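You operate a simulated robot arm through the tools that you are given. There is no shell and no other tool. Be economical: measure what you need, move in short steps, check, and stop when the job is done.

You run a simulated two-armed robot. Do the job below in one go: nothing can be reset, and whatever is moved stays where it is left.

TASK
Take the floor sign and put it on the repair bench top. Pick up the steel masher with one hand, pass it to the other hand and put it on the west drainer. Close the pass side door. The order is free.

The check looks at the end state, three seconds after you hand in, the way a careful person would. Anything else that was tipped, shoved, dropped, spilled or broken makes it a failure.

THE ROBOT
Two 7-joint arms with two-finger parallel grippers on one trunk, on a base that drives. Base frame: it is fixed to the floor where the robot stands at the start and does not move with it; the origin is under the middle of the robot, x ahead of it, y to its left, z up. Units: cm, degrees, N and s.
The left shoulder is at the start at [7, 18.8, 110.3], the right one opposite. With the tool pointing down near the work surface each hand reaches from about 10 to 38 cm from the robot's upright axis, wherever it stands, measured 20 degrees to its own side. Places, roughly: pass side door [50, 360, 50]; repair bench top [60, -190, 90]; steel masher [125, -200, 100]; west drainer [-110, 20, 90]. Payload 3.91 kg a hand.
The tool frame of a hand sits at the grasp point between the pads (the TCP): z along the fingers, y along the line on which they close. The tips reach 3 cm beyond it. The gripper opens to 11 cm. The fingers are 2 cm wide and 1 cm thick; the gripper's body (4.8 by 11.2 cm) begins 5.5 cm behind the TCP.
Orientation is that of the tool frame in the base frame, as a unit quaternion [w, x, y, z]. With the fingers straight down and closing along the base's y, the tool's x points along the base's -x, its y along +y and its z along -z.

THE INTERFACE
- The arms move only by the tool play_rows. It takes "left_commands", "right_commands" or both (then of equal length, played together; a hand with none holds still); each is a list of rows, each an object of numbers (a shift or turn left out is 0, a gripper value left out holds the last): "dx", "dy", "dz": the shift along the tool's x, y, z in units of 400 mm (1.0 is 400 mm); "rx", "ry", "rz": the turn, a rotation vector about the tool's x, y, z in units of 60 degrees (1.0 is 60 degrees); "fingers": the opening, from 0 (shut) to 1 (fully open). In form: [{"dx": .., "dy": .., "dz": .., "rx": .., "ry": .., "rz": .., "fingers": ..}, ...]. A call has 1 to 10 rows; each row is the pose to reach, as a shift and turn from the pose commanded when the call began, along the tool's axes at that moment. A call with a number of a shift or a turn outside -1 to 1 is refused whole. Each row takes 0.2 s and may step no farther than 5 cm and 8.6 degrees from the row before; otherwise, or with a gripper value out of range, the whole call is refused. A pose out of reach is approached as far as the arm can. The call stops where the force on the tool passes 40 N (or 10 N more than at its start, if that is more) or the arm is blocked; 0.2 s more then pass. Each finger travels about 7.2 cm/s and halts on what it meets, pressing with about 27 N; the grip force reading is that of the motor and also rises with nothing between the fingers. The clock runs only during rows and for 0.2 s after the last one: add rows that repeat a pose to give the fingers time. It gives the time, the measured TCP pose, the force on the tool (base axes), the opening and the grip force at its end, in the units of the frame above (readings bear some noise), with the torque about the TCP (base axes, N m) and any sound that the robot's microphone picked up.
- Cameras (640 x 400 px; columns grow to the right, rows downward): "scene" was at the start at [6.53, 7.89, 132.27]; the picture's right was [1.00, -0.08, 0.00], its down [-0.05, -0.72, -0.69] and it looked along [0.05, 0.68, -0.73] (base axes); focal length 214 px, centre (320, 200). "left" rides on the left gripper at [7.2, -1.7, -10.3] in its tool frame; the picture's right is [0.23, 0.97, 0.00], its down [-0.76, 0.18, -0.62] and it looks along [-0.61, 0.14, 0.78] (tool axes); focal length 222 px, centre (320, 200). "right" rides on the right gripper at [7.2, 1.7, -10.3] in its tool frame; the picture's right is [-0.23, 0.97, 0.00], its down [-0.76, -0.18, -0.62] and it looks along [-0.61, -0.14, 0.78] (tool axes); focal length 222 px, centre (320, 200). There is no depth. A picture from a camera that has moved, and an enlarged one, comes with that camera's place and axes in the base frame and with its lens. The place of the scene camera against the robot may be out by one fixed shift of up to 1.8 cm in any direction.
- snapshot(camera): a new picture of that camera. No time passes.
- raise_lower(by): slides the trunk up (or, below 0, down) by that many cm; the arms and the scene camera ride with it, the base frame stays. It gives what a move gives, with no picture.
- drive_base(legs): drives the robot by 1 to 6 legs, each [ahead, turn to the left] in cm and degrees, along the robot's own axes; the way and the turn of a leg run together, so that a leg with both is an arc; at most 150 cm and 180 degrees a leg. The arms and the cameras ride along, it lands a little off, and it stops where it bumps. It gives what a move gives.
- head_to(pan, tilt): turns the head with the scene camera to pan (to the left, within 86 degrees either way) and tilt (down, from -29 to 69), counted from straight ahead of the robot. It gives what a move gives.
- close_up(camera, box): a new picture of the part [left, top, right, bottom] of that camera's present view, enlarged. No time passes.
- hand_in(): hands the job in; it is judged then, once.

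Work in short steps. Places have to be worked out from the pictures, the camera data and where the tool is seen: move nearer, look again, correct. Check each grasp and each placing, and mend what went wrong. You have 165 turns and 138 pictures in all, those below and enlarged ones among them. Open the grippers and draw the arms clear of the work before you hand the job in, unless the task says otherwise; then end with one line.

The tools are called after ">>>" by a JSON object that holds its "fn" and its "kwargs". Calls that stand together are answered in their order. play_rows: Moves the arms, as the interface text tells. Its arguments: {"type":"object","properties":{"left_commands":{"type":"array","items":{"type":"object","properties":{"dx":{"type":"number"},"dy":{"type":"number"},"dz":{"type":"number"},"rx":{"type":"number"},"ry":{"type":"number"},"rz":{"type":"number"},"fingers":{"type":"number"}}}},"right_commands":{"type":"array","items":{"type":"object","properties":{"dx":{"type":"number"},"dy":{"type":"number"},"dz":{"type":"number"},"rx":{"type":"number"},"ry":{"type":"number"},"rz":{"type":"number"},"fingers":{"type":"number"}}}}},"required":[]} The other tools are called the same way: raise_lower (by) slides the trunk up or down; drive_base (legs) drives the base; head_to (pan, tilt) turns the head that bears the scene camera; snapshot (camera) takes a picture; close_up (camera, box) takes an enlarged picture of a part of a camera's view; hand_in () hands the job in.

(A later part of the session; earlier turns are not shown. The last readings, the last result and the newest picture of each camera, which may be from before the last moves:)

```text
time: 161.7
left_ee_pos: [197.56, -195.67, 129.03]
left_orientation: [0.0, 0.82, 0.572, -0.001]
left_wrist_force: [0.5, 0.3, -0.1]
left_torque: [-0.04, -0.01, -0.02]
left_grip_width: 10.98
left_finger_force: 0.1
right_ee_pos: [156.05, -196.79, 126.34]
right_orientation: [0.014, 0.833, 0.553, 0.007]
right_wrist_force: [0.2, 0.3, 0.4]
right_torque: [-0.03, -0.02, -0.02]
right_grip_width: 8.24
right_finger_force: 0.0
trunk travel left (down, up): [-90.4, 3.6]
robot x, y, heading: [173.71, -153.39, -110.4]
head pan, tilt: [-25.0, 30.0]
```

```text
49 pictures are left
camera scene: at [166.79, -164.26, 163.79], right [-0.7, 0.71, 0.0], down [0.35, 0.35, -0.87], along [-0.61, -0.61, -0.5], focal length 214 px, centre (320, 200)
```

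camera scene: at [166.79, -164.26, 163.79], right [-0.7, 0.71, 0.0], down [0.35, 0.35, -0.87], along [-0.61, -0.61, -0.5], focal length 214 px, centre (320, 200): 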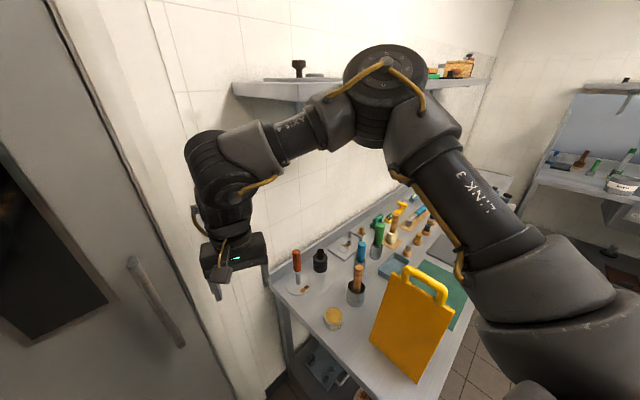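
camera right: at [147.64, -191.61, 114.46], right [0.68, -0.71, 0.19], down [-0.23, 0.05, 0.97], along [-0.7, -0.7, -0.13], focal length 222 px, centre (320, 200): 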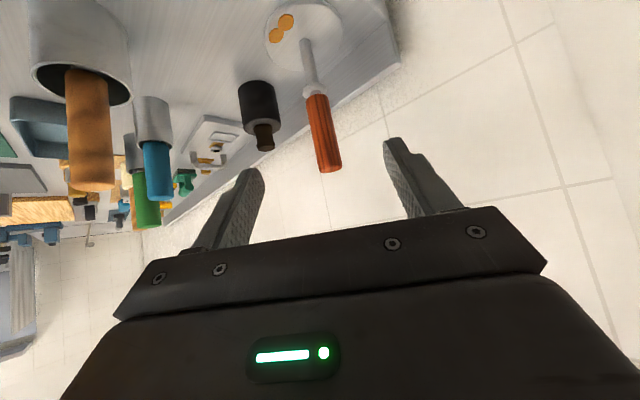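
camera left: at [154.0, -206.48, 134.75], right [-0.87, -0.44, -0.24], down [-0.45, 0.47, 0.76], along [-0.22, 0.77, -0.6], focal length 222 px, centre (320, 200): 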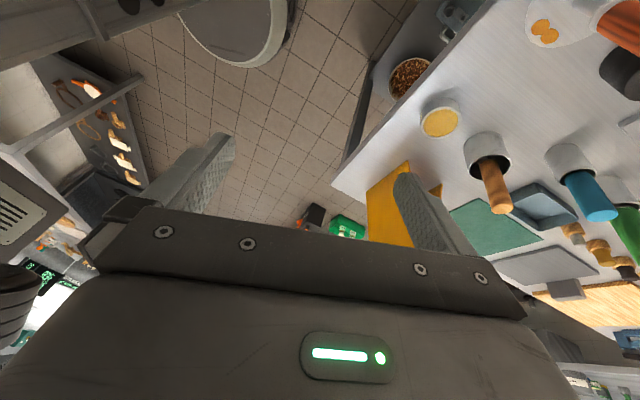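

With the tool straight down, the elbow sits near the shelf height. I lower the trunk 14 cm so the elbow and forearm pass under the shelf but above the sign, then look.

>>> {"fn": "raise_lower", "kwargs": {"by": -14}}

>>> {"fn": "play_rows", "kwargs": {"right_commands": [{"dx": -0.08, "dy": -0.06, "dz": -0.01}, {"dx": -0.16, "dy": -0.12, "dz": -0.02}, {"dx": -0.24, "dy": -0.18, "dz": -0.02}, {"dx": -0.32, "dy": -0.24, "dz": -0.02}]}}

>>> {"fn": "snapshot", "kwargs": {"camera": "scene"}}

>>> {"fn": "snapshot", "kwargs": {"camera": "right"}}

```text
time: 163.3
left_ee_pos: [197.36, -195.87, 115.0]
left_orientation: [0.001, 0.82, 0.572, -0.001]
left_wrist_force: [-0.2, 1.2, -0.9]
left_torque: [0.01, 0.02, -0.01]
left_grip_width: 11.01
left_finger_force: 0.0
right_ee_pos: [156.01, -196.93, 112.29]
right_orientation: [0.013, 0.833, 0.554, 0.008]
right_wrist_force: [-0.1, 0.2, 0.5]
right_torque: [0.0, 0.01, 0.0]
right_grip_width: 8.23
right_finger_force: 0.1
trunk travel left (down, up): [-76.4, 17.6]
robot x, y, heading: [173.82, -153.42, -110.4]
head pan, tilt: [-25.0, 30.0]
```

```text
time: 164.3
left_ee_pos: [197.34, -195.96, 114.94]
left_orientation: [0.0, 0.82, 0.572, 0.001]
left_wrist_force: [0.4, -0.5, -0.4]
left_torque: [-0.05, -0.05, 0.01]
left_grip_width: 11.02
left_finger_force: 0.0
right_ee_pos: [145.64, -203.07, 112.87]
right_orientation: [0.014, 0.834, 0.552, 0.007]
right_wrist_force: [-0.7, 0.0, -0.8]
right_torque: [0.01, 0.02, -0.01]
right_grip_width: 8.24
right_finger_force: 0.0
right hand out of reach, approached as far as the arm can: row 4
trunk travel left (down, up): [-76.4, 17.6]
robot x, y, heading: [173.83, -153.58, -110.1]
head pan, tilt: [-25.0, 30.0]
```

```text
48 pictures are left
camera scene: at [166.59, -164.62, 149.75], right [-0.7, 0.71, 0.0], down [0.36, 0.35, -0.87], along [-0.61, -0.61, -0.5], focal length 214 px, centre (320, 200)
```

scene: 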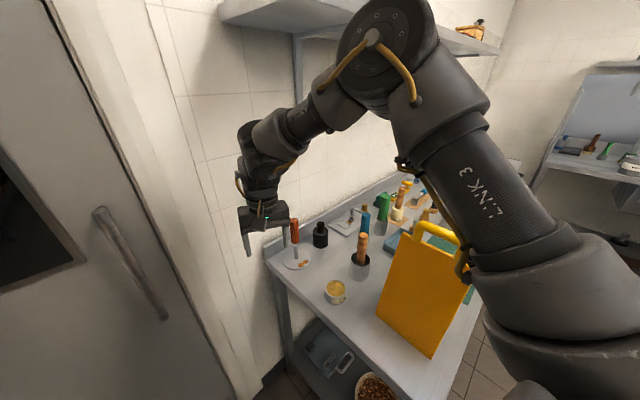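

```text
47 pictures are left
camera right: at [149.73, -197.07, 123.09], right [0.81, -0.59, 0.03], down [-0.48, -0.62, 0.62], along [-0.34, -0.52, -0.78], focal length 222 px, centre (320, 200)
```

right: 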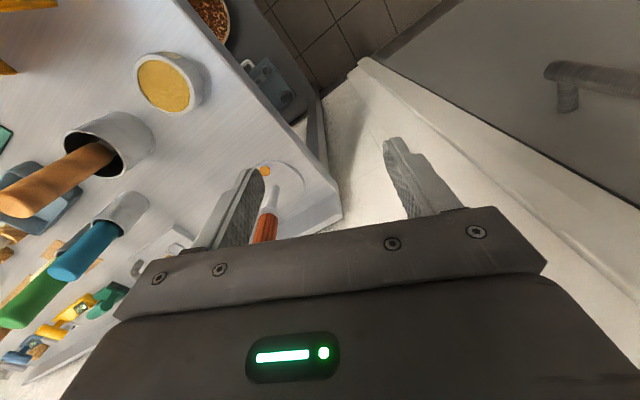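

Tool-down reach falls short, while the pitched tool reached farther and the trunk is now lower, which helps. I pull the hand back, turn the base to -124°, and pitch the tool ~55°.

>>> {"fn": "play_rows", "kwargs": {"right_commands": [{"dx": 0.08, "dy": 0.06, "dz": -0.06}, {"dx": 0.16, "dy": 0.12, "dz": -0.12}, {"dx": 0.24, "dy": 0.18, "dz": -0.18}, {"dx": 0.32, "dy": 0.2, "dz": -0.24}]}}

>>> {"fn": "drive_base", "kwargs": {"legs": [[0, -14]]}}

>>> {"fn": "play_rows", "kwargs": {"right_commands": [{"ry": -0.131}, {"ry": -0.262}, {"ry": -0.393}, {"ry": -0.524}, {"ry": -0.655}, {"ry": -0.786}, {"ry": -0.917}]}}

>>> {"fn": "snapshot", "kwargs": {"camera": "right"}}

>>> {"fn": "snapshot", "kwargs": {"camera": "scene"}}

```text
time: 165.3
left_ee_pos: [197.51, -195.82, 114.89]
left_orientation: [0.001, 0.82, 0.573, -0.002]
left_wrist_force: [-0.8, 1.0, -0.7]
left_torque: [-0.04, 0.02, 0.05]
left_grip_width: 11.03
left_finger_force: 0.1
right_ee_pos: [157.76, -193.96, 122.77]
right_orientation: [0.014, 0.833, 0.554, 0.007]
right_wrist_force: [-0.8, -0.1, 0.5]
right_torque: [-0.02, 0.05, 0.0]
right_grip_width: 8.26
right_finger_force: 0.0
trunk travel left (down, up): [-76.4, 17.6]
robot x, y, heading: [174.27, -153.53, -110.4]
head pan, tilt: [-25.0, 30.0]
```

```text
time: 166.6
left_ee_pos: [186.61, -200.25, 114.99]
left_orientation: [0.0, 0.884, 0.468, -0.002]
left_wrist_force: [0.1, 0.1, 0.1]
left_torque: [-0.02, 0.01, 0.0]
left_grip_width: 10.98
left_finger_force: 0.1
right_ee_pos: [148.51, -189.23, 122.55]
right_orientation: [0.015, 0.893, 0.449, 0.006]
right_wrist_force: [-0.1, 0.8, -0.2]
right_torque: [-0.01, 0.02, 0.0]
right_grip_width: 8.23
right_finger_force: 0.0
trunk travel left (down, up): [-76.4, 17.6]
robot x, y, heading: [173.74, -153.24, -124.1]
head pan, tilt: [-25.0, 30.0]
```

```text
time: 168.2
left_ee_pos: [186.65, -200.41, 114.9]
left_orientation: [0.001, 0.883, 0.469, -0.001]
left_wrist_force: [0.3, -0.9, -0.1]
left_torque: [0.0, 0.07, 0.0]
left_grip_width: 10.98
left_finger_force: 0.0
right_ee_pos: [148.62, -189.18, 122.82]
right_orientation: [0.22, 0.794, 0.392, -0.408]
right_wrist_force: [0.1, -0.7, 0.6]
right_torque: [0.0, 0.0, -0.03]
right_grip_width: 8.25
right_finger_force: 0.0
trunk travel left (down, up): [-76.4, 17.6]
robot x, y, heading: [174.08, -153.26, -124.1]
head pan, tilt: [-25.0, 30.0]
```

```text
46 pictures are left
camera right: at [157.52, -180.18, 122.55], right [0.7, -0.68, 0.22], down [-0.12, 0.19, 0.98], along [-0.7, -0.71, 0.05], focal length 222 px, centre (320, 200)
```

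right: 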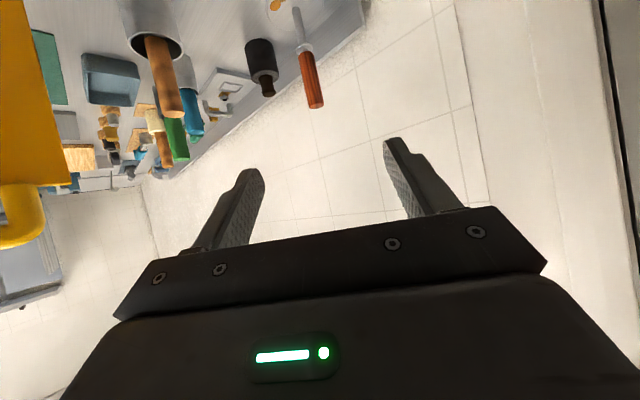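

```text
45 pictures are left
camera scene: at [164.47, -162.37, 149.77], right [-0.51, 0.86, 0.0], down [0.43, 0.26, -0.87], along [-0.74, -0.45, -0.5], focal length 214 px, centre (320, 200)
```

scene: 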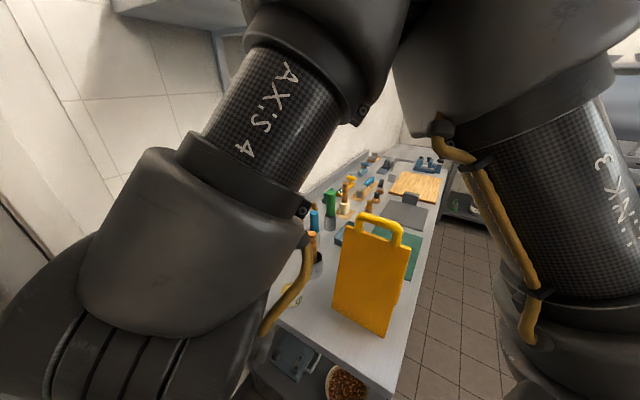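

The tool is pitched and aimed at the handle. I advance to 8 cm short of the grasp.

>>> {"fn": "play_rows", "kwargs": {"right_commands": [{"dy": -0.007, "dz": 0.105}, {"dy": -0.013, "dz": 0.21}, {"dy": -0.02, "dz": 0.316}, {"dy": -0.027, "dz": 0.42}, {"dx": -0.005, "dy": -0.033, "dz": 0.526}, {"dx": -0.005, "dy": -0.04, "dz": 0.632}]}}

>>> {"fn": "snapshot", "kwargs": {"camera": "right"}}

>>> {"fn": "snapshot", "kwargs": {"camera": "scene"}}

```text
time: 169.6
left_ee_pos: [186.36, -200.47, 114.97]
left_orientation: [0.0, 0.883, 0.469, 0.0]
left_wrist_force: [-0.7, -0.2, -1.1]
left_torque: [0.02, -0.01, 0.01]
left_grip_width: 10.99
left_finger_force: 0.0
right_ee_pos: [135.08, -205.3, 108.14]
right_orientation: [0.22, 0.795, 0.393, -0.406]
right_wrist_force: [0.0, 0.2, 0.0]
right_torque: [-0.01, 0.03, 0.02]
right_grip_width: 8.26
right_finger_force: 0.1
trunk travel left (down, up): [-76.4, 17.6]
robot x, y, heading: [173.56, -153.59, -123.9]
head pan, tilt: [-25.0, 30.0]
```

```text
44 pictures are left
camera right: at [143.97, -196.26, 108.1], right [0.7, -0.68, 0.22], down [-0.12, 0.18, 0.98], along [-0.7, -0.71, 0.05], focal length 222 px, centre (320, 200)
```

right: 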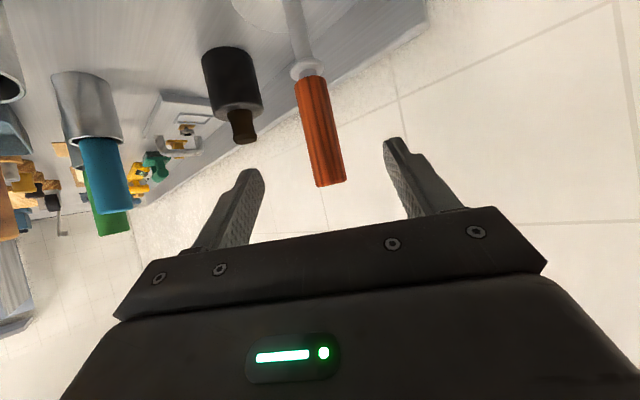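

```text
43 pictures are left
camera scene: at [164.15, -162.42, 149.74], right [-0.51, 0.86, 0.0], down [0.43, 0.26, -0.87], along [-0.74, -0.45, -0.5], focal length 214 px, centre (320, 200)
```

scene: 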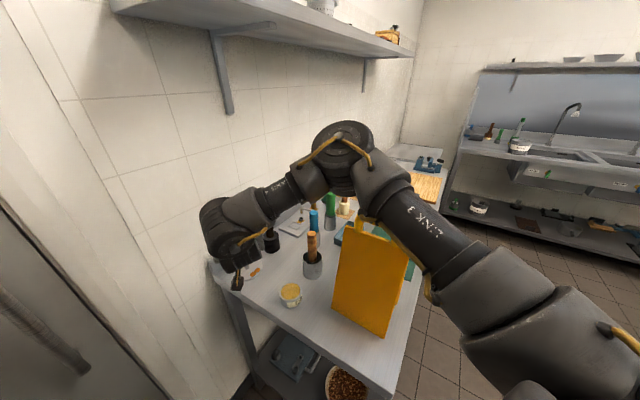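

Reachable now, and the handle is centred. I advance 7.5 cm and check.

>>> {"fn": "play_rows", "kwargs": {"right_commands": [{"dy": 0.003, "dz": 0.06}, {"dy": 0.006, "dz": 0.12}, {"dy": 0.006, "dz": 0.188}, {"dy": 0.006, "dz": 0.188}]}}

>>> {"fn": "snapshot", "kwargs": {"camera": "right"}}

```text
time: 170.6
left_ee_pos: [186.44, -200.25, 114.92]
left_orientation: [0.0, 0.883, 0.469, 0.001]
left_wrist_force: [-0.3, 0.2, 0.3]
left_torque: [-0.06, -0.03, 0.03]
left_grip_width: 11.02
left_finger_force: 0.1
right_ee_pos: [131.64, -210.33, 103.89]
right_orientation: [0.22, 0.796, 0.392, -0.406]
right_wrist_force: [-0.4, 1.0, -0.4]
right_torque: [-0.03, -0.02, -0.03]
right_grip_width: 8.24
right_finger_force: 0.1
trunk travel left (down, up): [-76.4, 17.6]
robot x, y, heading: [173.74, -153.08, -123.9]
head pan, tilt: [-25.0, 30.0]
```

```text
42 pictures are left
camera right: at [140.58, -201.45, 103.75], right [0.7, -0.68, 0.22], down [-0.12, 0.19, 0.98], along [-0.7, -0.71, 0.05], focal length 222 px, centre (320, 200)
```

right: 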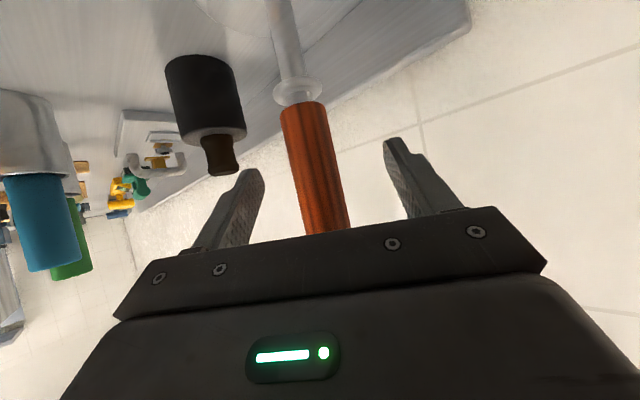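

The handle sits at TCP depth. I close the fingers.

>>> {"fn": "play_rows", "kwargs": {"right_commands": [{"fingers": 0.4}, {"fingers": 0.2}, {"fingers": 0}, {"fingers": 0}, {"fingers": 0}]}}

>>> {"fn": "snapshot", "kwargs": {"camera": "right"}}

```text
time: 171.8
left_ee_pos: [186.54, -200.29, 114.94]
left_orientation: [0.0, 0.883, 0.469, 0.0]
left_wrist_force: [0.1, -0.9, 0.8]
left_torque: [-0.03, 0.03, -0.01]
left_grip_width: 11.0
left_finger_force: 0.2
right_ee_pos: [131.74, -210.31, 103.77]
right_orientation: [0.22, 0.795, 0.392, -0.407]
right_wrist_force: [-2.1, 2.4, 1.5]
right_torque: [0.36, 0.56, 0.0]
right_grip_width: 2.79
right_finger_force: 26.8
trunk travel left (down, up): [-76.4, 17.6]
robot x, y, heading: [174.06, -153.42, -124.1]
head pan, tilt: [-25.0, 30.0]
```

```text
41 pictures are left
camera right: at [140.59, -201.4, 103.78], right [0.7, -0.68, 0.22], down [-0.12, 0.19, 0.98], along [-0.7, -0.71, 0.05], focal length 222 px, centre (320, 200)
```

right: 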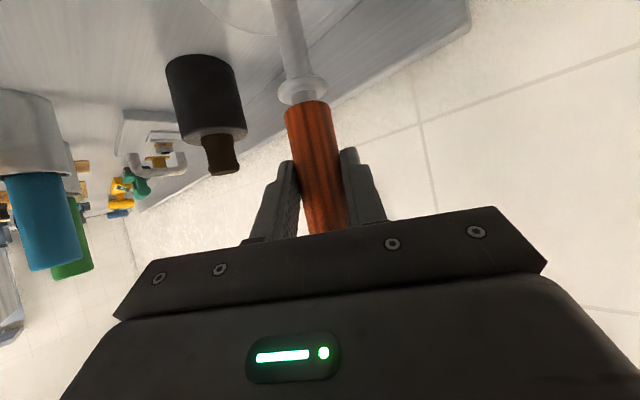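

Gripped at 2.8 cm. I lift 6 cm straight up.

>>> {"fn": "play_rows", "kwargs": {"right_commands": [{"dx": -0.04, "dy": 0.002, "dz": -0.028}, {"dx": -0.082, "dy": 0.003, "dz": -0.057}, {"dx": -0.123, "dy": 0.005, "dz": -0.085}, {"dx": -0.123, "dy": 0.005, "dz": -0.085}]}}

>>> {"fn": "snapshot", "kwargs": {"camera": "right"}}

```text
time: 172.8
left_ee_pos: [186.35, -200.3, 114.93]
left_orientation: [0.0, 0.883, 0.469, 0.0]
left_wrist_force: [0.2, -1.1, 0.3]
left_torque: [-0.02, 0.0, 0.01]
left_grip_width: 11.03
left_finger_force: 0.0
right_ee_pos: [131.75, -210.45, 109.86]
right_orientation: [0.22, 0.795, 0.392, -0.407]
right_wrist_force: [-0.1, 0.4, -3.4]
right_torque: [0.26, 0.19, -0.09]
right_grip_width: 2.72
right_finger_force: 27.4
trunk travel left (down, up): [-76.4, 17.6]
robot x, y, heading: [174.47, -153.34, -124.0]
head pan, tilt: [-25.0, 30.0]
```

```text
40 pictures are left
camera right: at [140.59, -201.51, 109.84], right [0.7, -0.68, 0.22], down [-0.12, 0.18, 0.98], along [-0.7, -0.71, 0.05], focal length 222 px, centre (320, 200)
```

right: 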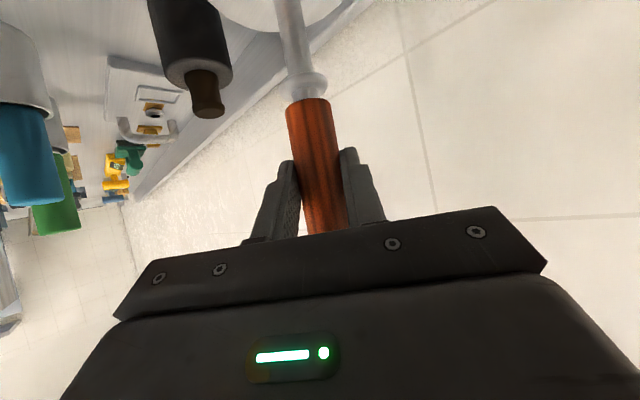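

The masher is free of the bench. I lift 8 more and retreat north-east, clear of the tin and sign.

>>> {"fn": "play_rows", "kwargs": {"right_commands": [{"dx": -0.082, "dy": 0.003, "dz": -0.057}, {"dx": -0.164, "dy": 0.006, "dz": -0.114}, {"dx": -0.121, "dy": 0.018, "dz": -0.213}, {"dx": -0.079, "dy": 0.029, "dz": -0.311}, {"dx": -0.036, "dy": 0.041, "dz": -0.41}, {"dx": 0.007, "dy": 0.052, "dz": -0.509}, {"dx": 0.05, "dy": 0.064, "dz": -0.608}, {"dx": 0.093, "dy": 0.076, "dz": -0.706}, {"dx": 0.135, "dy": 0.087, "dz": -0.805}, {"dx": 0.178, "dy": 0.099, "dz": -0.904}]}}

>>> {"fn": "snapshot", "kwargs": {"camera": "scene"}}

```text
time: 175.0
left_ee_pos: [186.72, -200.14, 114.96]
left_orientation: [0.001, 0.883, 0.47, -0.002]
left_wrist_force: [0.3, 0.0, 0.9]
left_torque: [0.02, -0.03, -0.01]
left_grip_width: 11.0
left_finger_force: 0.0
right_ee_pos: [154.66, -184.96, 125.14]
right_orientation: [0.22, 0.795, 0.391, -0.408]
right_wrist_force: [-0.3, 0.9, -2.5]
right_torque: [0.05, 0.02, 0.02]
right_grip_width: 2.74
right_finger_force: 26.8
trunk travel left (down, up): [-76.4, 17.6]
robot x, y, heading: [173.93, -153.33, -124.2]
head pan, tilt: [-25.0, 30.0]
```

```text
39 pictures are left
camera scene: at [164.48, -162.14, 149.78], right [-0.51, 0.86, 0.0], down [0.43, 0.26, -0.87], along [-0.74, -0.45, -0.5], focal length 214 px, centre (320, 200)
```

scene: 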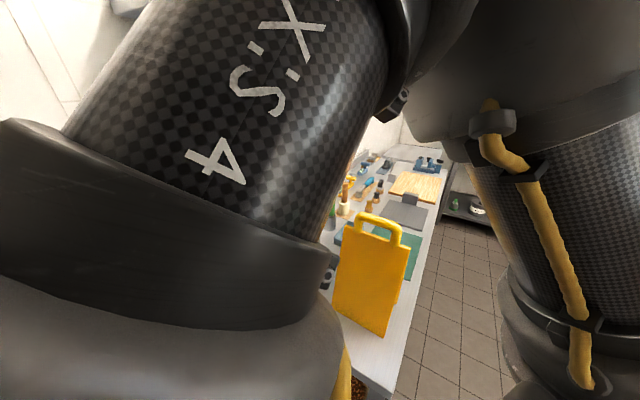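

I back the base off 55 cm into open floor for the handover.

>>> {"fn": "drive_base", "kwargs": {"legs": [[-55, 0]]}}

>>> {"fn": "play_rows", "kwargs": {"right_commands": [{"dx": -0.06, "dz": 0.06}, {"dx": -0.12, "dz": 0.12}, {"dx": -0.17, "dz": 0.18}]}}

>>> {"fn": "head_to", "kwargs": {"pan": 5, "tilt": 40}}

>>> {"fn": "snapshot", "kwargs": {"camera": "scene"}}

```text
time: 178.2
left_ee_pos: [217.92, -154.08, 114.8]
left_orientation: [0.0, 0.883, 0.469, 0.0]
left_wrist_force: [-1.1, -0.3, -0.5]
left_torque: [0.06, 0.0, 0.01]
left_grip_width: 10.98
left_finger_force: 0.1
right_ee_pos: [185.63, -138.79, 124.95]
right_orientation: [0.22, 0.796, 0.392, -0.407]
right_wrist_force: [0.4, 0.4, -3.0]
right_torque: [0.04, 0.01, 0.02]
right_grip_width: 2.74
right_finger_force: 26.7
trunk travel left (down, up): [-76.4, 17.6]
robot x, y, heading: [205.16, -106.83, -124.3]
head pan, tilt: [-25.0, 30.0]
```

```text
time: 179.0
left_ee_pos: [217.85, -153.94, 114.91]
left_orientation: [0.001, 0.883, 0.469, 0.0]
left_wrist_force: [-0.6, 0.2, 0.2]
left_torque: [-0.01, -0.02, 0.04]
left_grip_width: 10.99
left_finger_force: 0.0
right_ee_pos: [179.78, -146.58, 126.48]
right_orientation: [0.219, 0.796, 0.391, -0.407]
right_wrist_force: [-0.2, -0.2, -3.7]
right_torque: [0.05, 0.01, 0.03]
right_grip_width: 2.74
right_finger_force: 27.4
trunk travel left (down, up): [-76.4, 17.6]
robot x, y, heading: [205.35, -107.07, -124.0]
head pan, tilt: [-25.0, 30.0]
```

```text
time: 179.9
left_ee_pos: [217.87, -154.01, 114.91]
left_orientation: [0.0, 0.883, 0.47, -0.001]
left_wrist_force: [0.6, 0.5, 0.4]
left_torque: [0.0, -0.01, -0.01]
left_grip_width: 11.01
left_finger_force: 0.1
right_ee_pos: [179.95, -146.64, 126.43]
right_orientation: [0.219, 0.796, 0.391, -0.406]
right_wrist_force: [-0.8, 0.5, -3.4]
right_torque: [0.04, -0.02, -0.04]
right_grip_width: 2.71
right_finger_force: 27.5
trunk travel left (down, up): [-76.4, 17.6]
robot x, y, heading: [205.83, -107.02, -124.3]
head pan, tilt: [5.0, 40.0]
```

```text
38 pictures are left
camera scene: at [199.28, -118.7, 148.22], right [-0.87, 0.49, 0.0], down [0.31, 0.56, -0.77], along [-0.37, -0.67, -0.64], focal length 214 px, centre (320, 200)
```

scene: 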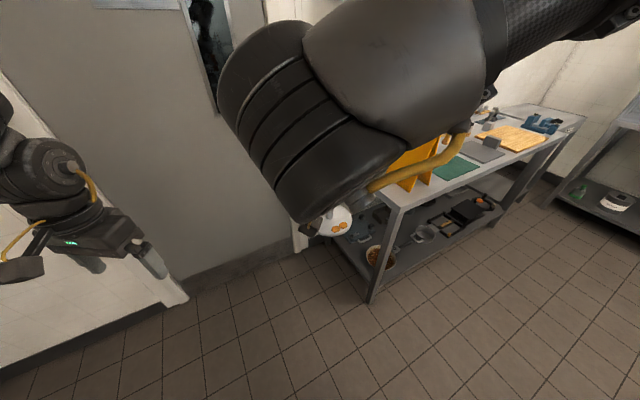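

Masher: axis at robot frame fwd 47, left 1, TCP z 126.4, with the shank ~7–13 cm below the TCP. I orient the left hand to point right, starting with a 60° yaw at a safe distance.

>>> {"fn": "play_rows", "kwargs": {"left_commands": [{"dx": -0.012, "dy": -0.02, "dz": -0.04, "rz": 0.125, "fingers": 0.6}, {"dx": -0.025, "dy": -0.04, "dz": -0.08, "rz": 0.25}, {"dx": -0.037, "dy": -0.06, "dz": -0.12, "rz": 0.375}, {"dx": -0.05, "dy": -0.08, "dz": -0.16, "rz": 0.5}, {"dx": -0.062, "dy": -0.1, "dz": -0.2, "rz": 0.625}, {"dx": -0.075, "dy": -0.12, "dz": -0.24, "rz": 0.75}, {"dx": -0.088, "dy": -0.14, "dz": -0.28, "rz": 0.875}, {"dx": -0.1, "dy": -0.16, "dz": -0.325, "rz": 1.0}]}}

>>> {"fn": "play_rows", "kwargs": {"left_commands": [{"ry": -0.131}, {"ry": -0.262}, {"ry": -0.393}, {"ry": -0.524}, {"ry": -0.655}, {"ry": -0.786}, {"ry": -0.917}]}}

>>> {"fn": "snapshot", "kwargs": {"camera": "left"}}

>>> {"fn": "snapshot", "kwargs": {"camera": "scene"}}

```text
time: 181.7
left_ee_pos: [210.21, -153.61, 127.95]
left_orientation: [0.0, 0.999, -0.037, 0.0]
left_wrist_force: [0.3, 1.1, 1.0]
left_torque: [-0.03, -0.02, 0.02]
left_grip_width: 6.58
left_finger_force: 0.0
right_ee_pos: [179.83, -146.68, 126.45]
right_orientation: [0.22, 0.795, 0.392, -0.407]
right_wrist_force: [0.7, 0.1, -3.5]
right_torque: [0.03, -0.02, -0.01]
right_grip_width: 2.73
right_finger_force: 26.4
trunk travel left (down, up): [-76.4, 17.6]
robot x, y, heading: [205.63, -106.82, -124.0]
head pan, tilt: [5.0, 40.0]
```

```text
time: 183.3
left_ee_pos: [210.53, -153.84, 127.7]
left_orientation: [-0.016, 0.885, -0.031, -0.463]
left_wrist_force: [1.1, 0.2, -0.4]
left_torque: [-0.02, 0.03, -0.01]
left_grip_width: 6.62
left_finger_force: 0.0
right_ee_pos: [180.24, -146.74, 126.38]
right_orientation: [0.219, 0.796, 0.392, -0.407]
right_wrist_force: [0.8, 0.3, -3.5]
right_torque: [0.04, -0.01, 0.0]
right_grip_width: 2.73
right_finger_force: 26.7
trunk travel left (down, up): [-76.4, 17.6]
robot x, y, heading: [205.44, -107.08, -124.1]
head pan, tilt: [5.0, 40.0]
```

```text
37 pictures are left
camera left: at [223.24, -152.93, 127.77], right [0.06, -0.98, -0.19], down [0.06, -0.18, 0.98], along [-1.0, -0.07, 0.05], focal length 222 px, centre (320, 200)
```

left: 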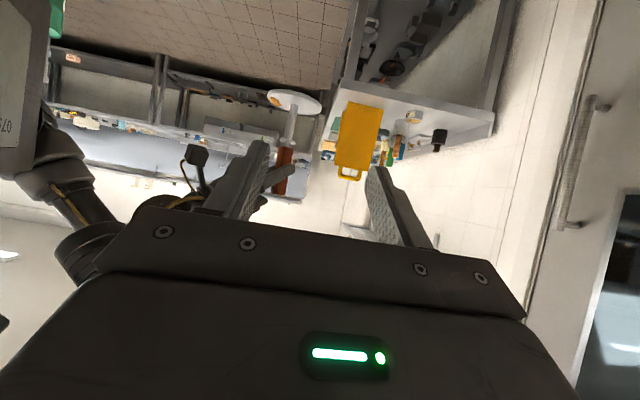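

```text
36 pictures are left
camera scene: at [199.48, -118.9, 148.22], right [-0.87, 0.49, 0.0], down [0.31, 0.56, -0.77], along [-0.37, -0.67, -0.64], focal length 214 px, centre (320, 200)
```

scene: 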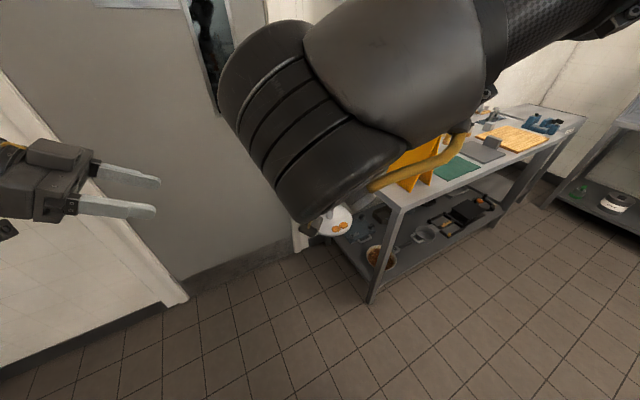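

The left camera shows the masher clearly, with the shank axis at about [179.2, -147.8] and z 113–120. I move the left hand to 12 cm short of it.

>>> {"fn": "play_rows", "kwargs": {"left_commands": [{"dx": -0.047, "dy": -0.019, "dz": 0.1}, {"dx": -0.094, "dy": -0.038, "dz": 0.2}, {"dx": -0.141, "dy": -0.057, "dz": 0.3}, {"dx": -0.188, "dy": -0.076, "dz": 0.4}, {"dx": -0.235, "dy": -0.095, "dz": 0.5}]}}

>>> {"fn": "snapshot", "kwargs": {"camera": "left"}}

```text
time: 184.5
left_ee_pos: [188.37, -148.31, 124.05]
left_orientation: [-0.017, 0.887, -0.032, -0.461]
left_wrist_force: [-0.6, 0.3, -0.7]
left_torque: [0.0, 0.01, 0.0]
left_grip_width: 6.6
left_finger_force: 0.0
right_ee_pos: [179.54, -146.7, 126.3]
right_orientation: [0.221, 0.796, 0.392, -0.406]
right_wrist_force: [-0.4, 0.1, -3.7]
right_torque: [0.03, -0.03, 0.0]
right_grip_width: 2.72
right_finger_force: 27.1
trunk travel left (down, up): [-76.4, 17.6]
robot x, y, heading: [205.39, -106.92, -124.1]
head pan, tilt: [5.0, 40.0]
```

```text
35 pictures are left
camera left: at [201.21, -147.38, 124.18], right [0.06, -0.98, -0.19], down [0.06, -0.18, 0.98], along [-1.0, -0.07, 0.05], focal length 222 px, centre (320, 200)
```

left: 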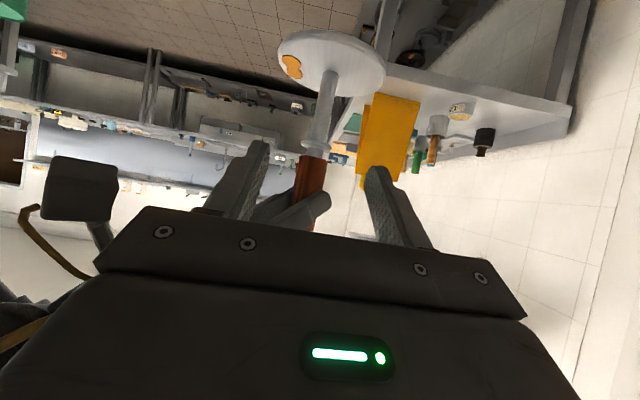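

The shank is centred. I advance 11.3 cm to z≈117.3 and look before closing.

>>> {"fn": "play_rows", "kwargs": {"left_commands": [{"dx": 0.002, "dz": 0.08}, {"dx": 0.004, "dz": 0.16}, {"dx": 0.006, "dz": 0.23}, {"dx": 0.008, "dz": 0.283}, {"dx": 0.008, "dz": 0.283}]}}

>>> {"fn": "snapshot", "kwargs": {"camera": "left"}}

```text
time: 185.7
left_ee_pos: [180.17, -148.1, 117.65]
left_orientation: [-0.016, 0.886, -0.032, -0.462]
left_wrist_force: [-0.1, -0.1, -0.4]
left_torque: [-0.03, 0.0, -0.01]
left_grip_width: 6.63
left_finger_force: 0.1
left hand out of reach, approached as far as the arm can: row 4, 5
right_ee_pos: [179.91, -146.51, 126.45]
right_orientation: [0.219, 0.796, 0.39, -0.407]
right_wrist_force: [0.5, 0.8, -2.1]
right_torque: [0.04, 0.0, -0.01]
right_grip_width: 2.74
right_finger_force: 26.7
trunk travel left (down, up): [-76.4, 17.6]
robot x, y, heading: [205.26, -107.23, -124.1]
head pan, tilt: [5.0, 40.0]
```

```text
34 pictures are left
camera left: at [192.94, -147.07, 117.66], right [0.06, -0.98, -0.19], down [0.06, -0.18, 0.98], along [-1.0, -0.07, 0.05], focal length 222 px, centre (320, 200)
```

left: 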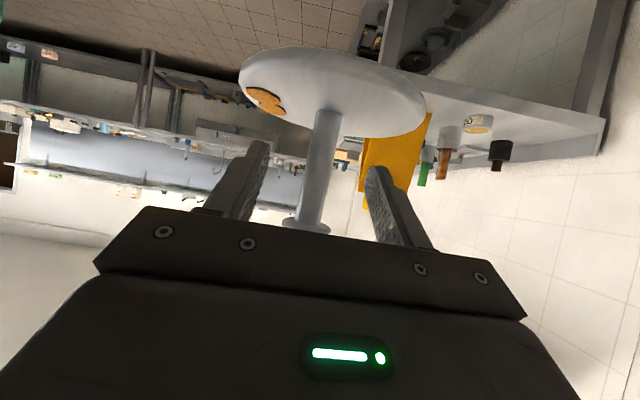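

The shank lies between the left fingers. I close the left hand while the right keeps holding.

>>> {"fn": "play_rows", "kwargs": {"left_commands": [{"fingers": 0.3}, {"fingers": 0.1}, {"fingers": 0}, {"fingers": 0}, {"fingers": 0}]}}

>>> {"fn": "snapshot", "kwargs": {"camera": "left"}}

```text
time: 186.9
left_ee_pos: [180.26, -147.87, 117.61]
left_orientation: [-0.017, 0.886, -0.033, -0.463]
left_wrist_force: [1.9, 14.9, 0.0]
left_torque: [-0.52, -0.05, -0.15]
left_grip_width: 1.55
left_finger_force: 27.1
right_ee_pos: [179.95, -146.53, 126.49]
right_orientation: [0.22, 0.795, 0.391, -0.407]
right_wrist_force: [-2.1, -15.0, -4.2]
right_torque: [-0.69, 0.15, 0.06]
right_grip_width: 2.76
right_finger_force: 27.4
trunk travel left (down, up): [-76.4, 17.6]
robot x, y, heading: [205.5, -106.91, -124.1]
head pan, tilt: [5.0, 40.0]
```

```text
33 pictures are left
camera left: at [192.96, -147.08, 117.63], right [0.06, -0.98, -0.19], down [0.06, -0.18, 0.98], along [-1.0, -0.07, 0.05], focal length 222 px, centre (320, 200)
```

left: 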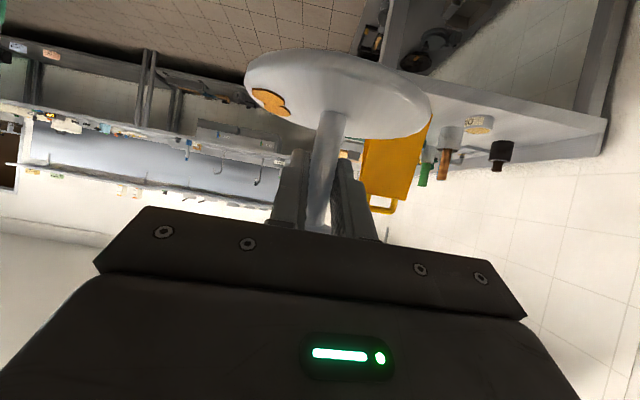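

The left grips the shank (1.55 cm). I open the right hand and withdraw it along its own axis.

>>> {"fn": "play_rows", "kwargs": {"right_commands": [{"fingers": 0.3}, {"fingers": 0.55}, {"fingers": 0.6}, {"fingers": 0.6}, {"dz": -0.06}, {"dz": -0.13}, {"dz": -0.2}, {"dz": -0.27}]}}

>>> {"fn": "snapshot", "kwargs": {"camera": "left"}}

>>> {"fn": "snapshot", "kwargs": {"camera": "right"}}

```text
time: 188.7
left_ee_pos: [180.02, -148.06, 117.55]
left_orientation: [-0.017, 0.886, -0.032, -0.463]
left_wrist_force: [-0.5, -0.9, 0.0]
left_torque: [0.02, -0.01, -0.02]
left_grip_width: 1.47
left_finger_force: 27.0
right_ee_pos: [183.58, -139.68, 131.46]
right_orientation: [0.206, 0.811, 0.382, -0.392]
right_wrist_force: [-0.4, -0.7, 0.4]
right_torque: [0.02, 0.04, 0.0]
right_grip_width: 6.61
right_finger_force: 0.0
trunk travel left (down, up): [-76.4, 17.6]
robot x, y, heading: [205.32, -107.18, -123.9]
head pan, tilt: [5.0, 40.0]
```

```text
32 pictures are left
camera left: at [192.88, -147.1, 117.63], right [0.06, -0.98, -0.19], down [0.06, -0.18, 0.98], along [-1.0, -0.07, 0.05], focal length 222 px, centre (320, 200)
```

left: 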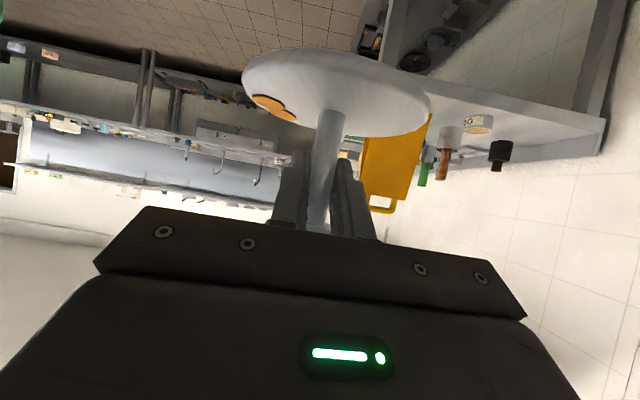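

```text
31 pictures are left
camera right: at [192.73, -130.97, 131.93], right [0.67, -0.71, 0.21], down [-0.15, 0.15, 0.98], along [-0.73, -0.69, 0.0], focal length 222 px, centre (320, 200)
```

right: 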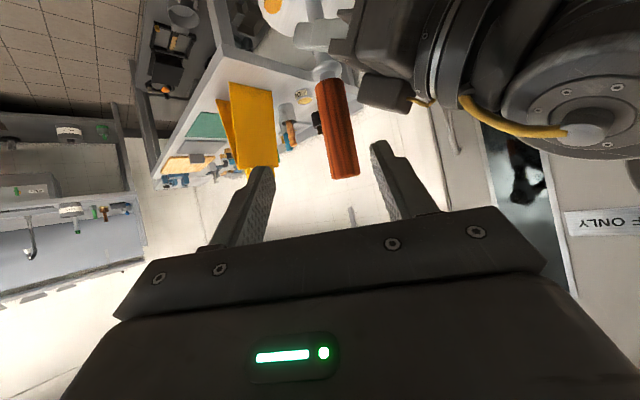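

The handover is complete and the left hand holds the masher. I move the right hand aside, then drive west along the clear floor toward the start area.

>>> {"fn": "play_rows", "kwargs": {"right_commands": [{"dy": -0.1}, {"dy": -0.2, "dz": -0.03}, {"dy": -0.3, "dz": -0.06}, {"dy": -0.4, "dz": -0.06}]}}

>>> {"fn": "drive_base", "kwargs": {"legs": [[0, -63.7], [110, 0], [107, 0], [0, -82]]}}

>>> {"fn": "head_to", "kwargs": {"pan": 0, "tilt": 30}}

>>> {"fn": "snapshot", "kwargs": {"camera": "scene"}}

```text
time: 189.7
left_ee_pos: [180.07, -148.05, 117.53]
left_orientation: [-0.017, 0.887, -0.033, -0.461]
left_wrist_force: [0.4, 0.1, 0.2]
left_torque: [0.01, -0.04, -0.01]
left_grip_width: 1.47
left_finger_force: 26.8
right_ee_pos: [173.52, -130.13, 136.2]
right_orientation: [0.223, 0.795, 0.391, -0.406]
right_wrist_force: [-0.5, 0.3, 0.3]
right_torque: [-0.03, -0.03, 0.03]
right_grip_width: 6.59
right_finger_force: 0.0
right hand out of reach, approached as far as the arm can: row 3, 4
trunk travel left (down, up): [-76.4, 17.6]
robot x, y, heading: [205.41, -106.93, -124.3]
head pan, tilt: [5.0, 40.0]
```

```text
time: 206.9
left_ee_pos: [-16.27, -32.66, 117.62]
left_orientation: [0.445, -0.239, 0.854, 0.124]
left_wrist_force: [-0.1, 0.9, -3.1]
left_torque: [0.01, 0.01, 0.02]
left_grip_width: 1.47
left_finger_force: 26.9
right_ee_pos: [-0.54, -43.49, 136.04]
right_orientation: [0.321, -0.615, 0.638, 0.333]
right_wrist_force: [-0.1, -0.7, -0.5]
right_torque: [-0.03, 0.06, 0.01]
right_grip_width: 6.6
right_finger_force: 0.1
trunk travel left (down, up): [-76.4, 17.6]
robot x, y, heading: [-12.68, -80.55, 91.2]
head pan, tilt: [5.0, 40.0]
```

```text
time: 207.6
left_ee_pos: [-16.35, -32.63, 117.65]
left_orientation: [0.445, -0.239, 0.854, 0.125]
left_wrist_force: [0.3, 0.1, -2.9]
left_torque: [-0.02, 0.03, 0.0]
left_grip_width: 1.46
left_finger_force: 26.3
right_ee_pos: [-0.55, -43.49, 136.04]
right_orientation: [0.321, -0.616, 0.638, 0.333]
right_wrist_force: [0.2, -0.1, 0.0]
right_torque: [0.01, 0.0, 0.03]
right_grip_width: 6.6
right_finger_force: 0.0
trunk travel left (down, up): [-76.4, 17.6]
robot x, y, heading: [-12.63, -81.06, 91.6]
head pan, tilt: [0.0, 30.0]
```

```text
30 pictures are left
camera scene: at [-12.31, -66.8, 149.74], right [1.0, 0.02, 0.0], down [0.01, -0.5, -0.87], along [-0.02, 0.87, -0.5], focal length 214 px, centre (320, 200)
```

scene: 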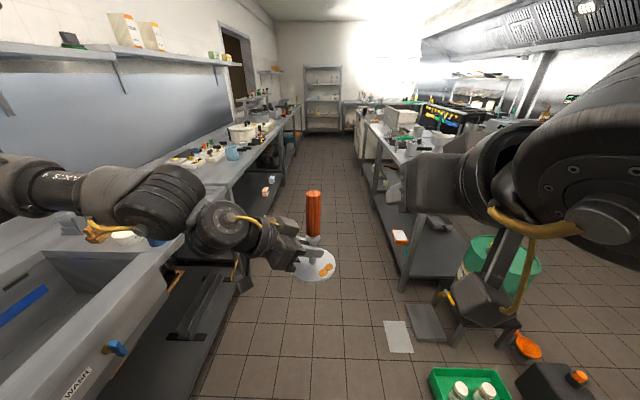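

The masher is held well. I drive north up the aisle and look left at the drainer.

>>> {"fn": "drive_base", "kwargs": {"legs": [[85, 0]]}}

>>> {"fn": "head_to", "kwargs": {"pan": 70, "tilt": 30}}

>>> {"fn": "snapshot", "kwargs": {"camera": "scene"}}

```text
time: 212.1
left_ee_pos: [-18.54, 51.87, 117.74]
left_orientation: [0.446, -0.24, 0.853, 0.125]
left_wrist_force: [-0.5, 0.6, -3.9]
left_torque: [-0.06, 0.01, -0.03]
left_grip_width: 1.47
left_finger_force: 26.9
right_ee_pos: [-2.68, 41.16, 136.12]
right_orientation: [0.32, -0.616, 0.638, 0.333]
right_wrist_force: [0.6, -0.3, 1.1]
right_torque: [0.04, 0.03, 0.02]
right_grip_width: 6.63
right_finger_force: 0.1
trunk travel left (down, up): [-76.4, 17.6]
robot x, y, heading: [-14.81, 3.87, 91.5]
head pan, tilt: [0.0, 30.0]
```

```text
time: 213.5
left_ee_pos: [-18.63, 51.89, 117.65]
left_orientation: [0.445, -0.241, 0.853, 0.126]
left_wrist_force: [0.4, 0.8, -3.4]
left_torque: [-0.02, 0.0, 0.02]
left_grip_width: 1.49
left_finger_force: 26.7
right_ee_pos: [-2.67, 41.16, 136.04]
right_orientation: [0.32, -0.616, 0.638, 0.334]
right_wrist_force: [0.4, 0.1, -0.1]
right_torque: [0.03, 0.03, -0.01]
right_grip_width: 6.62
right_finger_force: 0.0
trunk travel left (down, up): [-76.4, 17.6]
robot x, y, heading: [-15.0, 3.75, 91.5]
head pan, tilt: [70.0, 30.0]
```

```text
29 pictures are left
camera scene: at [-22.83, 11.7, 149.75], right [0.32, 0.95, 0.0], down [0.47, -0.16, -0.87], along [-0.82, 0.28, -0.5], focal length 214 px, centre (320, 200)
```

scene: 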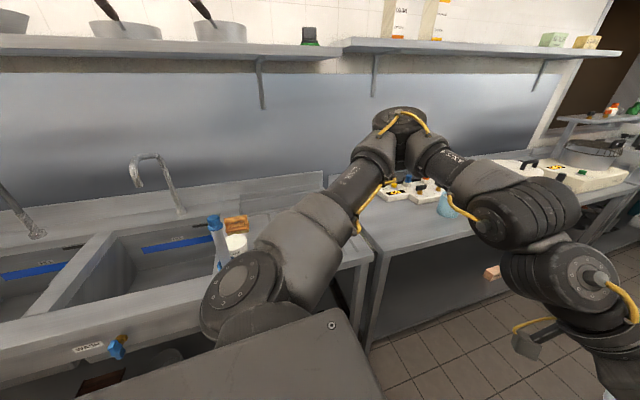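

The drainer is the flat section right of the sink: x about -73 to -130, y about 5 to 45. My target spot is near [-88, 27]. I drive up level with it and turn to face west.

>>> {"fn": "drive_base", "kwargs": {"legs": [[26.5, 0], [0, 88.5]]}}

>>> {"fn": "head_to", "kwargs": {"pan": 5, "tilt": 40}}

>>> {"fn": "snapshot", "kwargs": {"camera": "scene"}}

```text
time: 219.2
left_ee_pos: [-63.72, 26.99, 117.65]
left_orientation: [-0.225, 0.775, -0.432, -0.404]
left_wrist_force: [0.1, -0.1, -3.3]
left_torque: [-0.06, -0.04, 0.01]
left_grip_width: 1.46
left_finger_force: 27.2
right_ee_pos: [-53.27, 42.83, 136.03]
right_orientation: [0.009, 0.887, -0.015, -0.462]
right_wrist_force: [0.4, 0.5, -0.9]
right_torque: [0.01, 0.0, 0.02]
right_grip_width: 6.6
right_finger_force: 0.0
trunk travel left (down, up): [-76.4, 17.6]
robot x, y, heading: [-15.82, 30.6, -178.1]
head pan, tilt: [70.0, 30.0]
```

```text
time: 220.6
left_ee_pos: [-63.81, 26.92, 117.52]
left_orientation: [-0.225, 0.775, -0.432, -0.403]
left_wrist_force: [0.4, 0.4, -2.8]
left_torque: [-0.06, 0.01, -0.01]
left_grip_width: 1.44
left_finger_force: 26.7
right_ee_pos: [-53.11, 42.81, 136.03]
right_orientation: [0.01, 0.887, -0.014, -0.462]
right_wrist_force: [-0.9, 0.3, 0.0]
right_torque: [-0.01, 0.04, -0.02]
right_grip_width: 6.62
right_finger_force: 0.0
trunk travel left (down, up): [-76.4, 17.6]
robot x, y, heading: [-15.63, 30.57, -178.7]
head pan, tilt: [5.0, 40.0]
```

```text
28 pictures are left
camera scene: at [-28.34, 29.37, 148.22], right [-0.12, 0.99, 0.0], down [0.64, 0.08, -0.77], along [-0.76, -0.09, -0.64], focal length 214 px, centre (320, 200)
```

scene: 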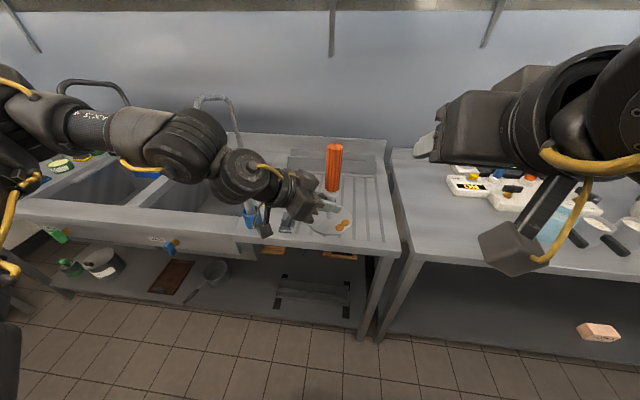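

I enlarge the drainer to confirm the landing spot is free.

>>> {"fn": "close_up", "kwargs": {"camera": "scene", "box": [230, 120, 420, 270]}}

>>> {"fn": "snapshot", "kwargs": {"camera": "left"}}

```text
2.67 times, centred on (325, 195) of scene
camera zoom: at [-28.34, 29.37, 148.22], right [-0.12, 0.99, 0.0], down [0.64, 0.08, -0.77], along [-0.76, -0.09, -0.64], focal length 572 px, centre (307, 213)
```

zoom: 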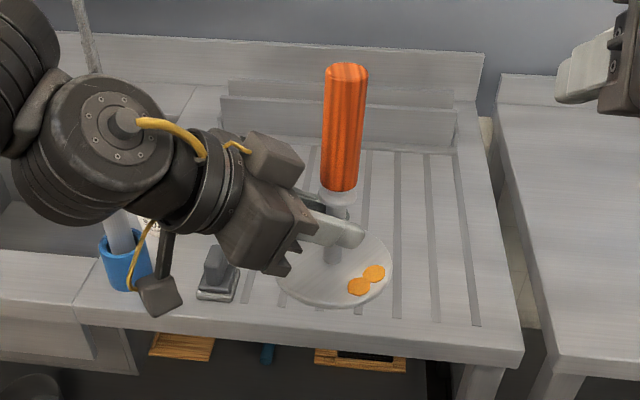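

```text
26 pictures are left
camera left: at [-55.67, 17.24, 117.6], right [-0.76, -0.62, -0.19], down [-0.11, -0.16, 0.98], along [-0.64, 0.77, 0.05], focal length 222 px, centre (320, 200)
```

left: 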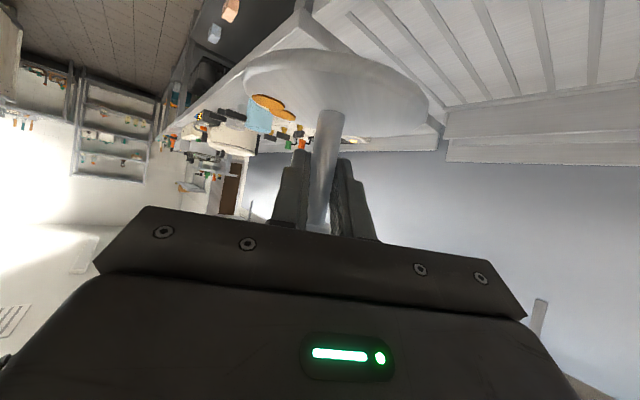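

The drainer's ribbed area around y 25–40 is free (a grey block sits at about [-83, 10]). I turn 5° right and drive 24 cm ahead so the masher hangs over about [-88, 33].

>>> {"fn": "drive_base", "kwargs": {"legs": [[0, -5], [24, 0]]}}

>>> {"fn": "close_up", "kwargs": {"camera": "scene", "box": [200, 120, 440, 320]}}

```text
time: 222.9
left_ee_pos: [-88.03, 32.59, 117.56]
left_orientation: [-0.243, 0.755, -0.465, -0.394]
left_wrist_force: [0.0, -0.2, -3.7]
left_torque: [-0.02, -0.01, 0.04]
left_grip_width: 1.47
left_finger_force: 26.7
right_ee_pos: [-76.02, 47.43, 136.34]
right_orientation: [-0.01, 0.885, -0.052, -0.462]
right_wrist_force: [-0.2, 0.0, 0.0]
right_torque: [-0.01, 0.02, 0.05]
right_grip_width: 6.59
right_finger_force: 0.1
trunk travel left (down, up): [-76.4, 17.6]
robot x, y, heading: [-39.87, 32.08, 176.8]
head pan, tilt: [5.0, 40.0]
```

```text
2.00 times, centred on (320, 220) of scene
camera zoom: at [-52.43, 31.98, 148.23], right [-0.03, 1.0, 0.0], down [0.64, 0.02, -0.77], along [-0.77, -0.02, -0.64], focal length 429 px, centre (320, 160)
```

zoom: 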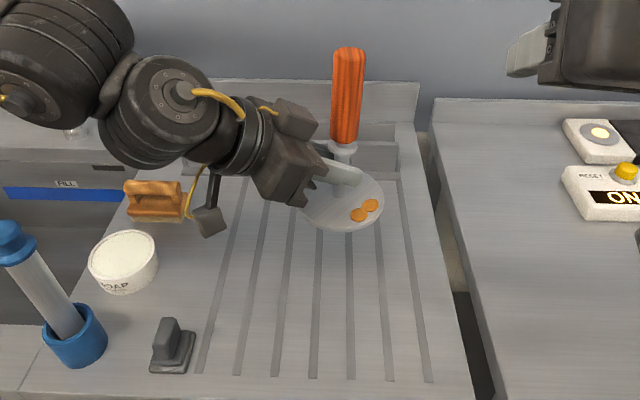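

The landing spot is clear. I lower the trunk 20 cm, leaving the masher ~2–3 cm above the drainer.

>>> {"fn": "raise_lower", "kwargs": {"by": -20}}

>>> {"fn": "close_up", "kwargs": {"camera": "scene", "box": [200, 120, 440, 320]}}

>>> {"fn": "snapshot", "kwargs": {"camera": "left"}}

```text
time: 225.1
left_ee_pos: [-87.31, 34.55, 99.04]
left_orientation: [-0.232, 0.752, -0.473, -0.397]
left_wrist_force: [0.2, 0.3, -2.4]
left_torque: [-0.06, -0.04, 0.0]
left_grip_width: 1.48
left_finger_force: 27.1
right_ee_pos: [-75.1, 49.68, 116.39]
right_orientation: [-0.001, 0.883, -0.058, -0.465]
right_wrist_force: [0.1, -0.4, 0.9]
right_torque: [0.03, -0.02, -0.02]
right_grip_width: 6.63
right_finger_force: 0.0
trunk travel left (down, up): [-56.4, 37.6]
robot x, y, heading: [-40.19, 32.28, 176.9]
head pan, tilt: [5.0, 40.0]
```

```text
2.00 times, centred on (320, 220) of scene
camera zoom: at [-51.45, 36.37, 128.69], right [-0.03, 1.0, -0.04], down [0.64, -0.01, -0.77], along [-0.77, -0.05, -0.63], focal length 429 px, centre (320, 160)
```

zoom: 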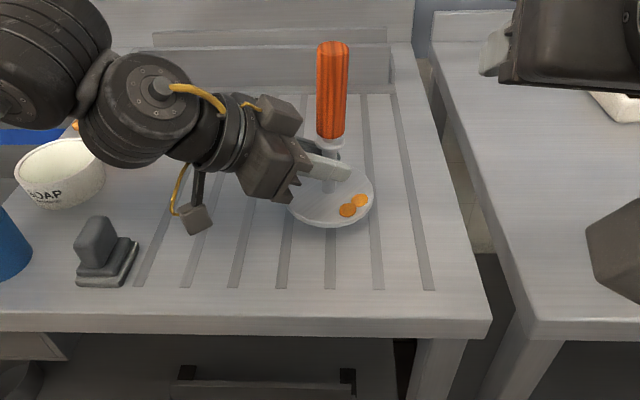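

```text
23 pictures are left
camera left: at [-80.16, 24.25, 99.01], right [-0.82, -0.55, -0.16], down [-0.1, -0.13, 0.99], along [-0.57, 0.82, 0.05], focal length 222 px, centre (320, 200)
```

left: 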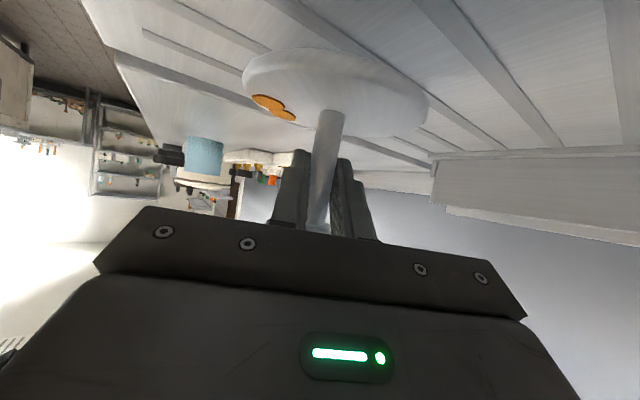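

The robot has tilted slightly, so the left elbow must be resting on something. I raise the trunk 8 cm right away and look left.

>>> {"fn": "raise_lower", "kwargs": {"by": 8}}

>>> {"fn": "head_to", "kwargs": {"pan": 60, "tilt": 40}}

>>> {"fn": "snapshot", "kwargs": {"camera": "scene"}}

```text
time: 226.2
left_ee_pos: [-87.94, 33.78, 105.6]
left_orientation: [-0.239, 0.756, -0.469, -0.39]
left_wrist_force: [0.4, 0.6, -2.4]
left_torque: [-0.08, 0.02, 0.02]
left_grip_width: 1.46
left_finger_force: 27.0
right_ee_pos: [-76.16, 48.94, 123.98]
right_orientation: [-0.004, 0.885, -0.055, -0.461]
right_wrist_force: [0.1, 0.7, 0.2]
right_torque: [-0.02, -0.03, 0.02]
right_grip_width: 6.58
right_finger_force: 0.0
trunk travel left (down, up): [-64.4, 29.6]
robot x, y, heading: [-39.96, 32.13, 176.6]
head pan, tilt: [5.0, 40.0]
```

```text
time: 227.5
left_ee_pos: [-87.98, 32.86, 105.57]
left_orientation: [-0.242, 0.755, -0.467, -0.392]
left_wrist_force: [0.6, 0.2, -4.0]
left_torque: [-0.05, -0.05, 0.04]
left_grip_width: 1.45
left_finger_force: 27.1
right_ee_pos: [-76.04, 48.01, 123.95]
right_orientation: [-0.008, 0.885, -0.054, -0.462]
right_wrist_force: [0.2, 0.4, 0.2]
right_torque: [0.02, 0.0, 0.04]
right_grip_width: 6.6
right_finger_force: 0.1
trunk travel left (down, up): [-64.4, 29.6]
robot x, y, heading: [-40.14, 32.26, 176.7]
head pan, tilt: [60.0, 40.0]
```

```text
22 pictures are left
camera scene: at [-48.68, 25.61, 136.25], right [-0.84, 0.55, 0.0], down [0.35, 0.53, -0.77], along [-0.42, -0.64, -0.64], focal length 214 px, centre (320, 200)
```

scene: 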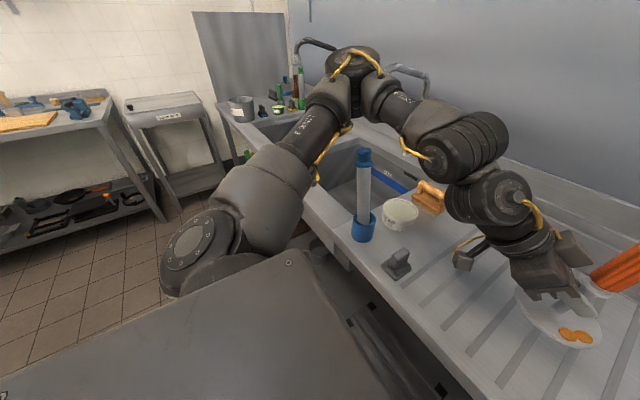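

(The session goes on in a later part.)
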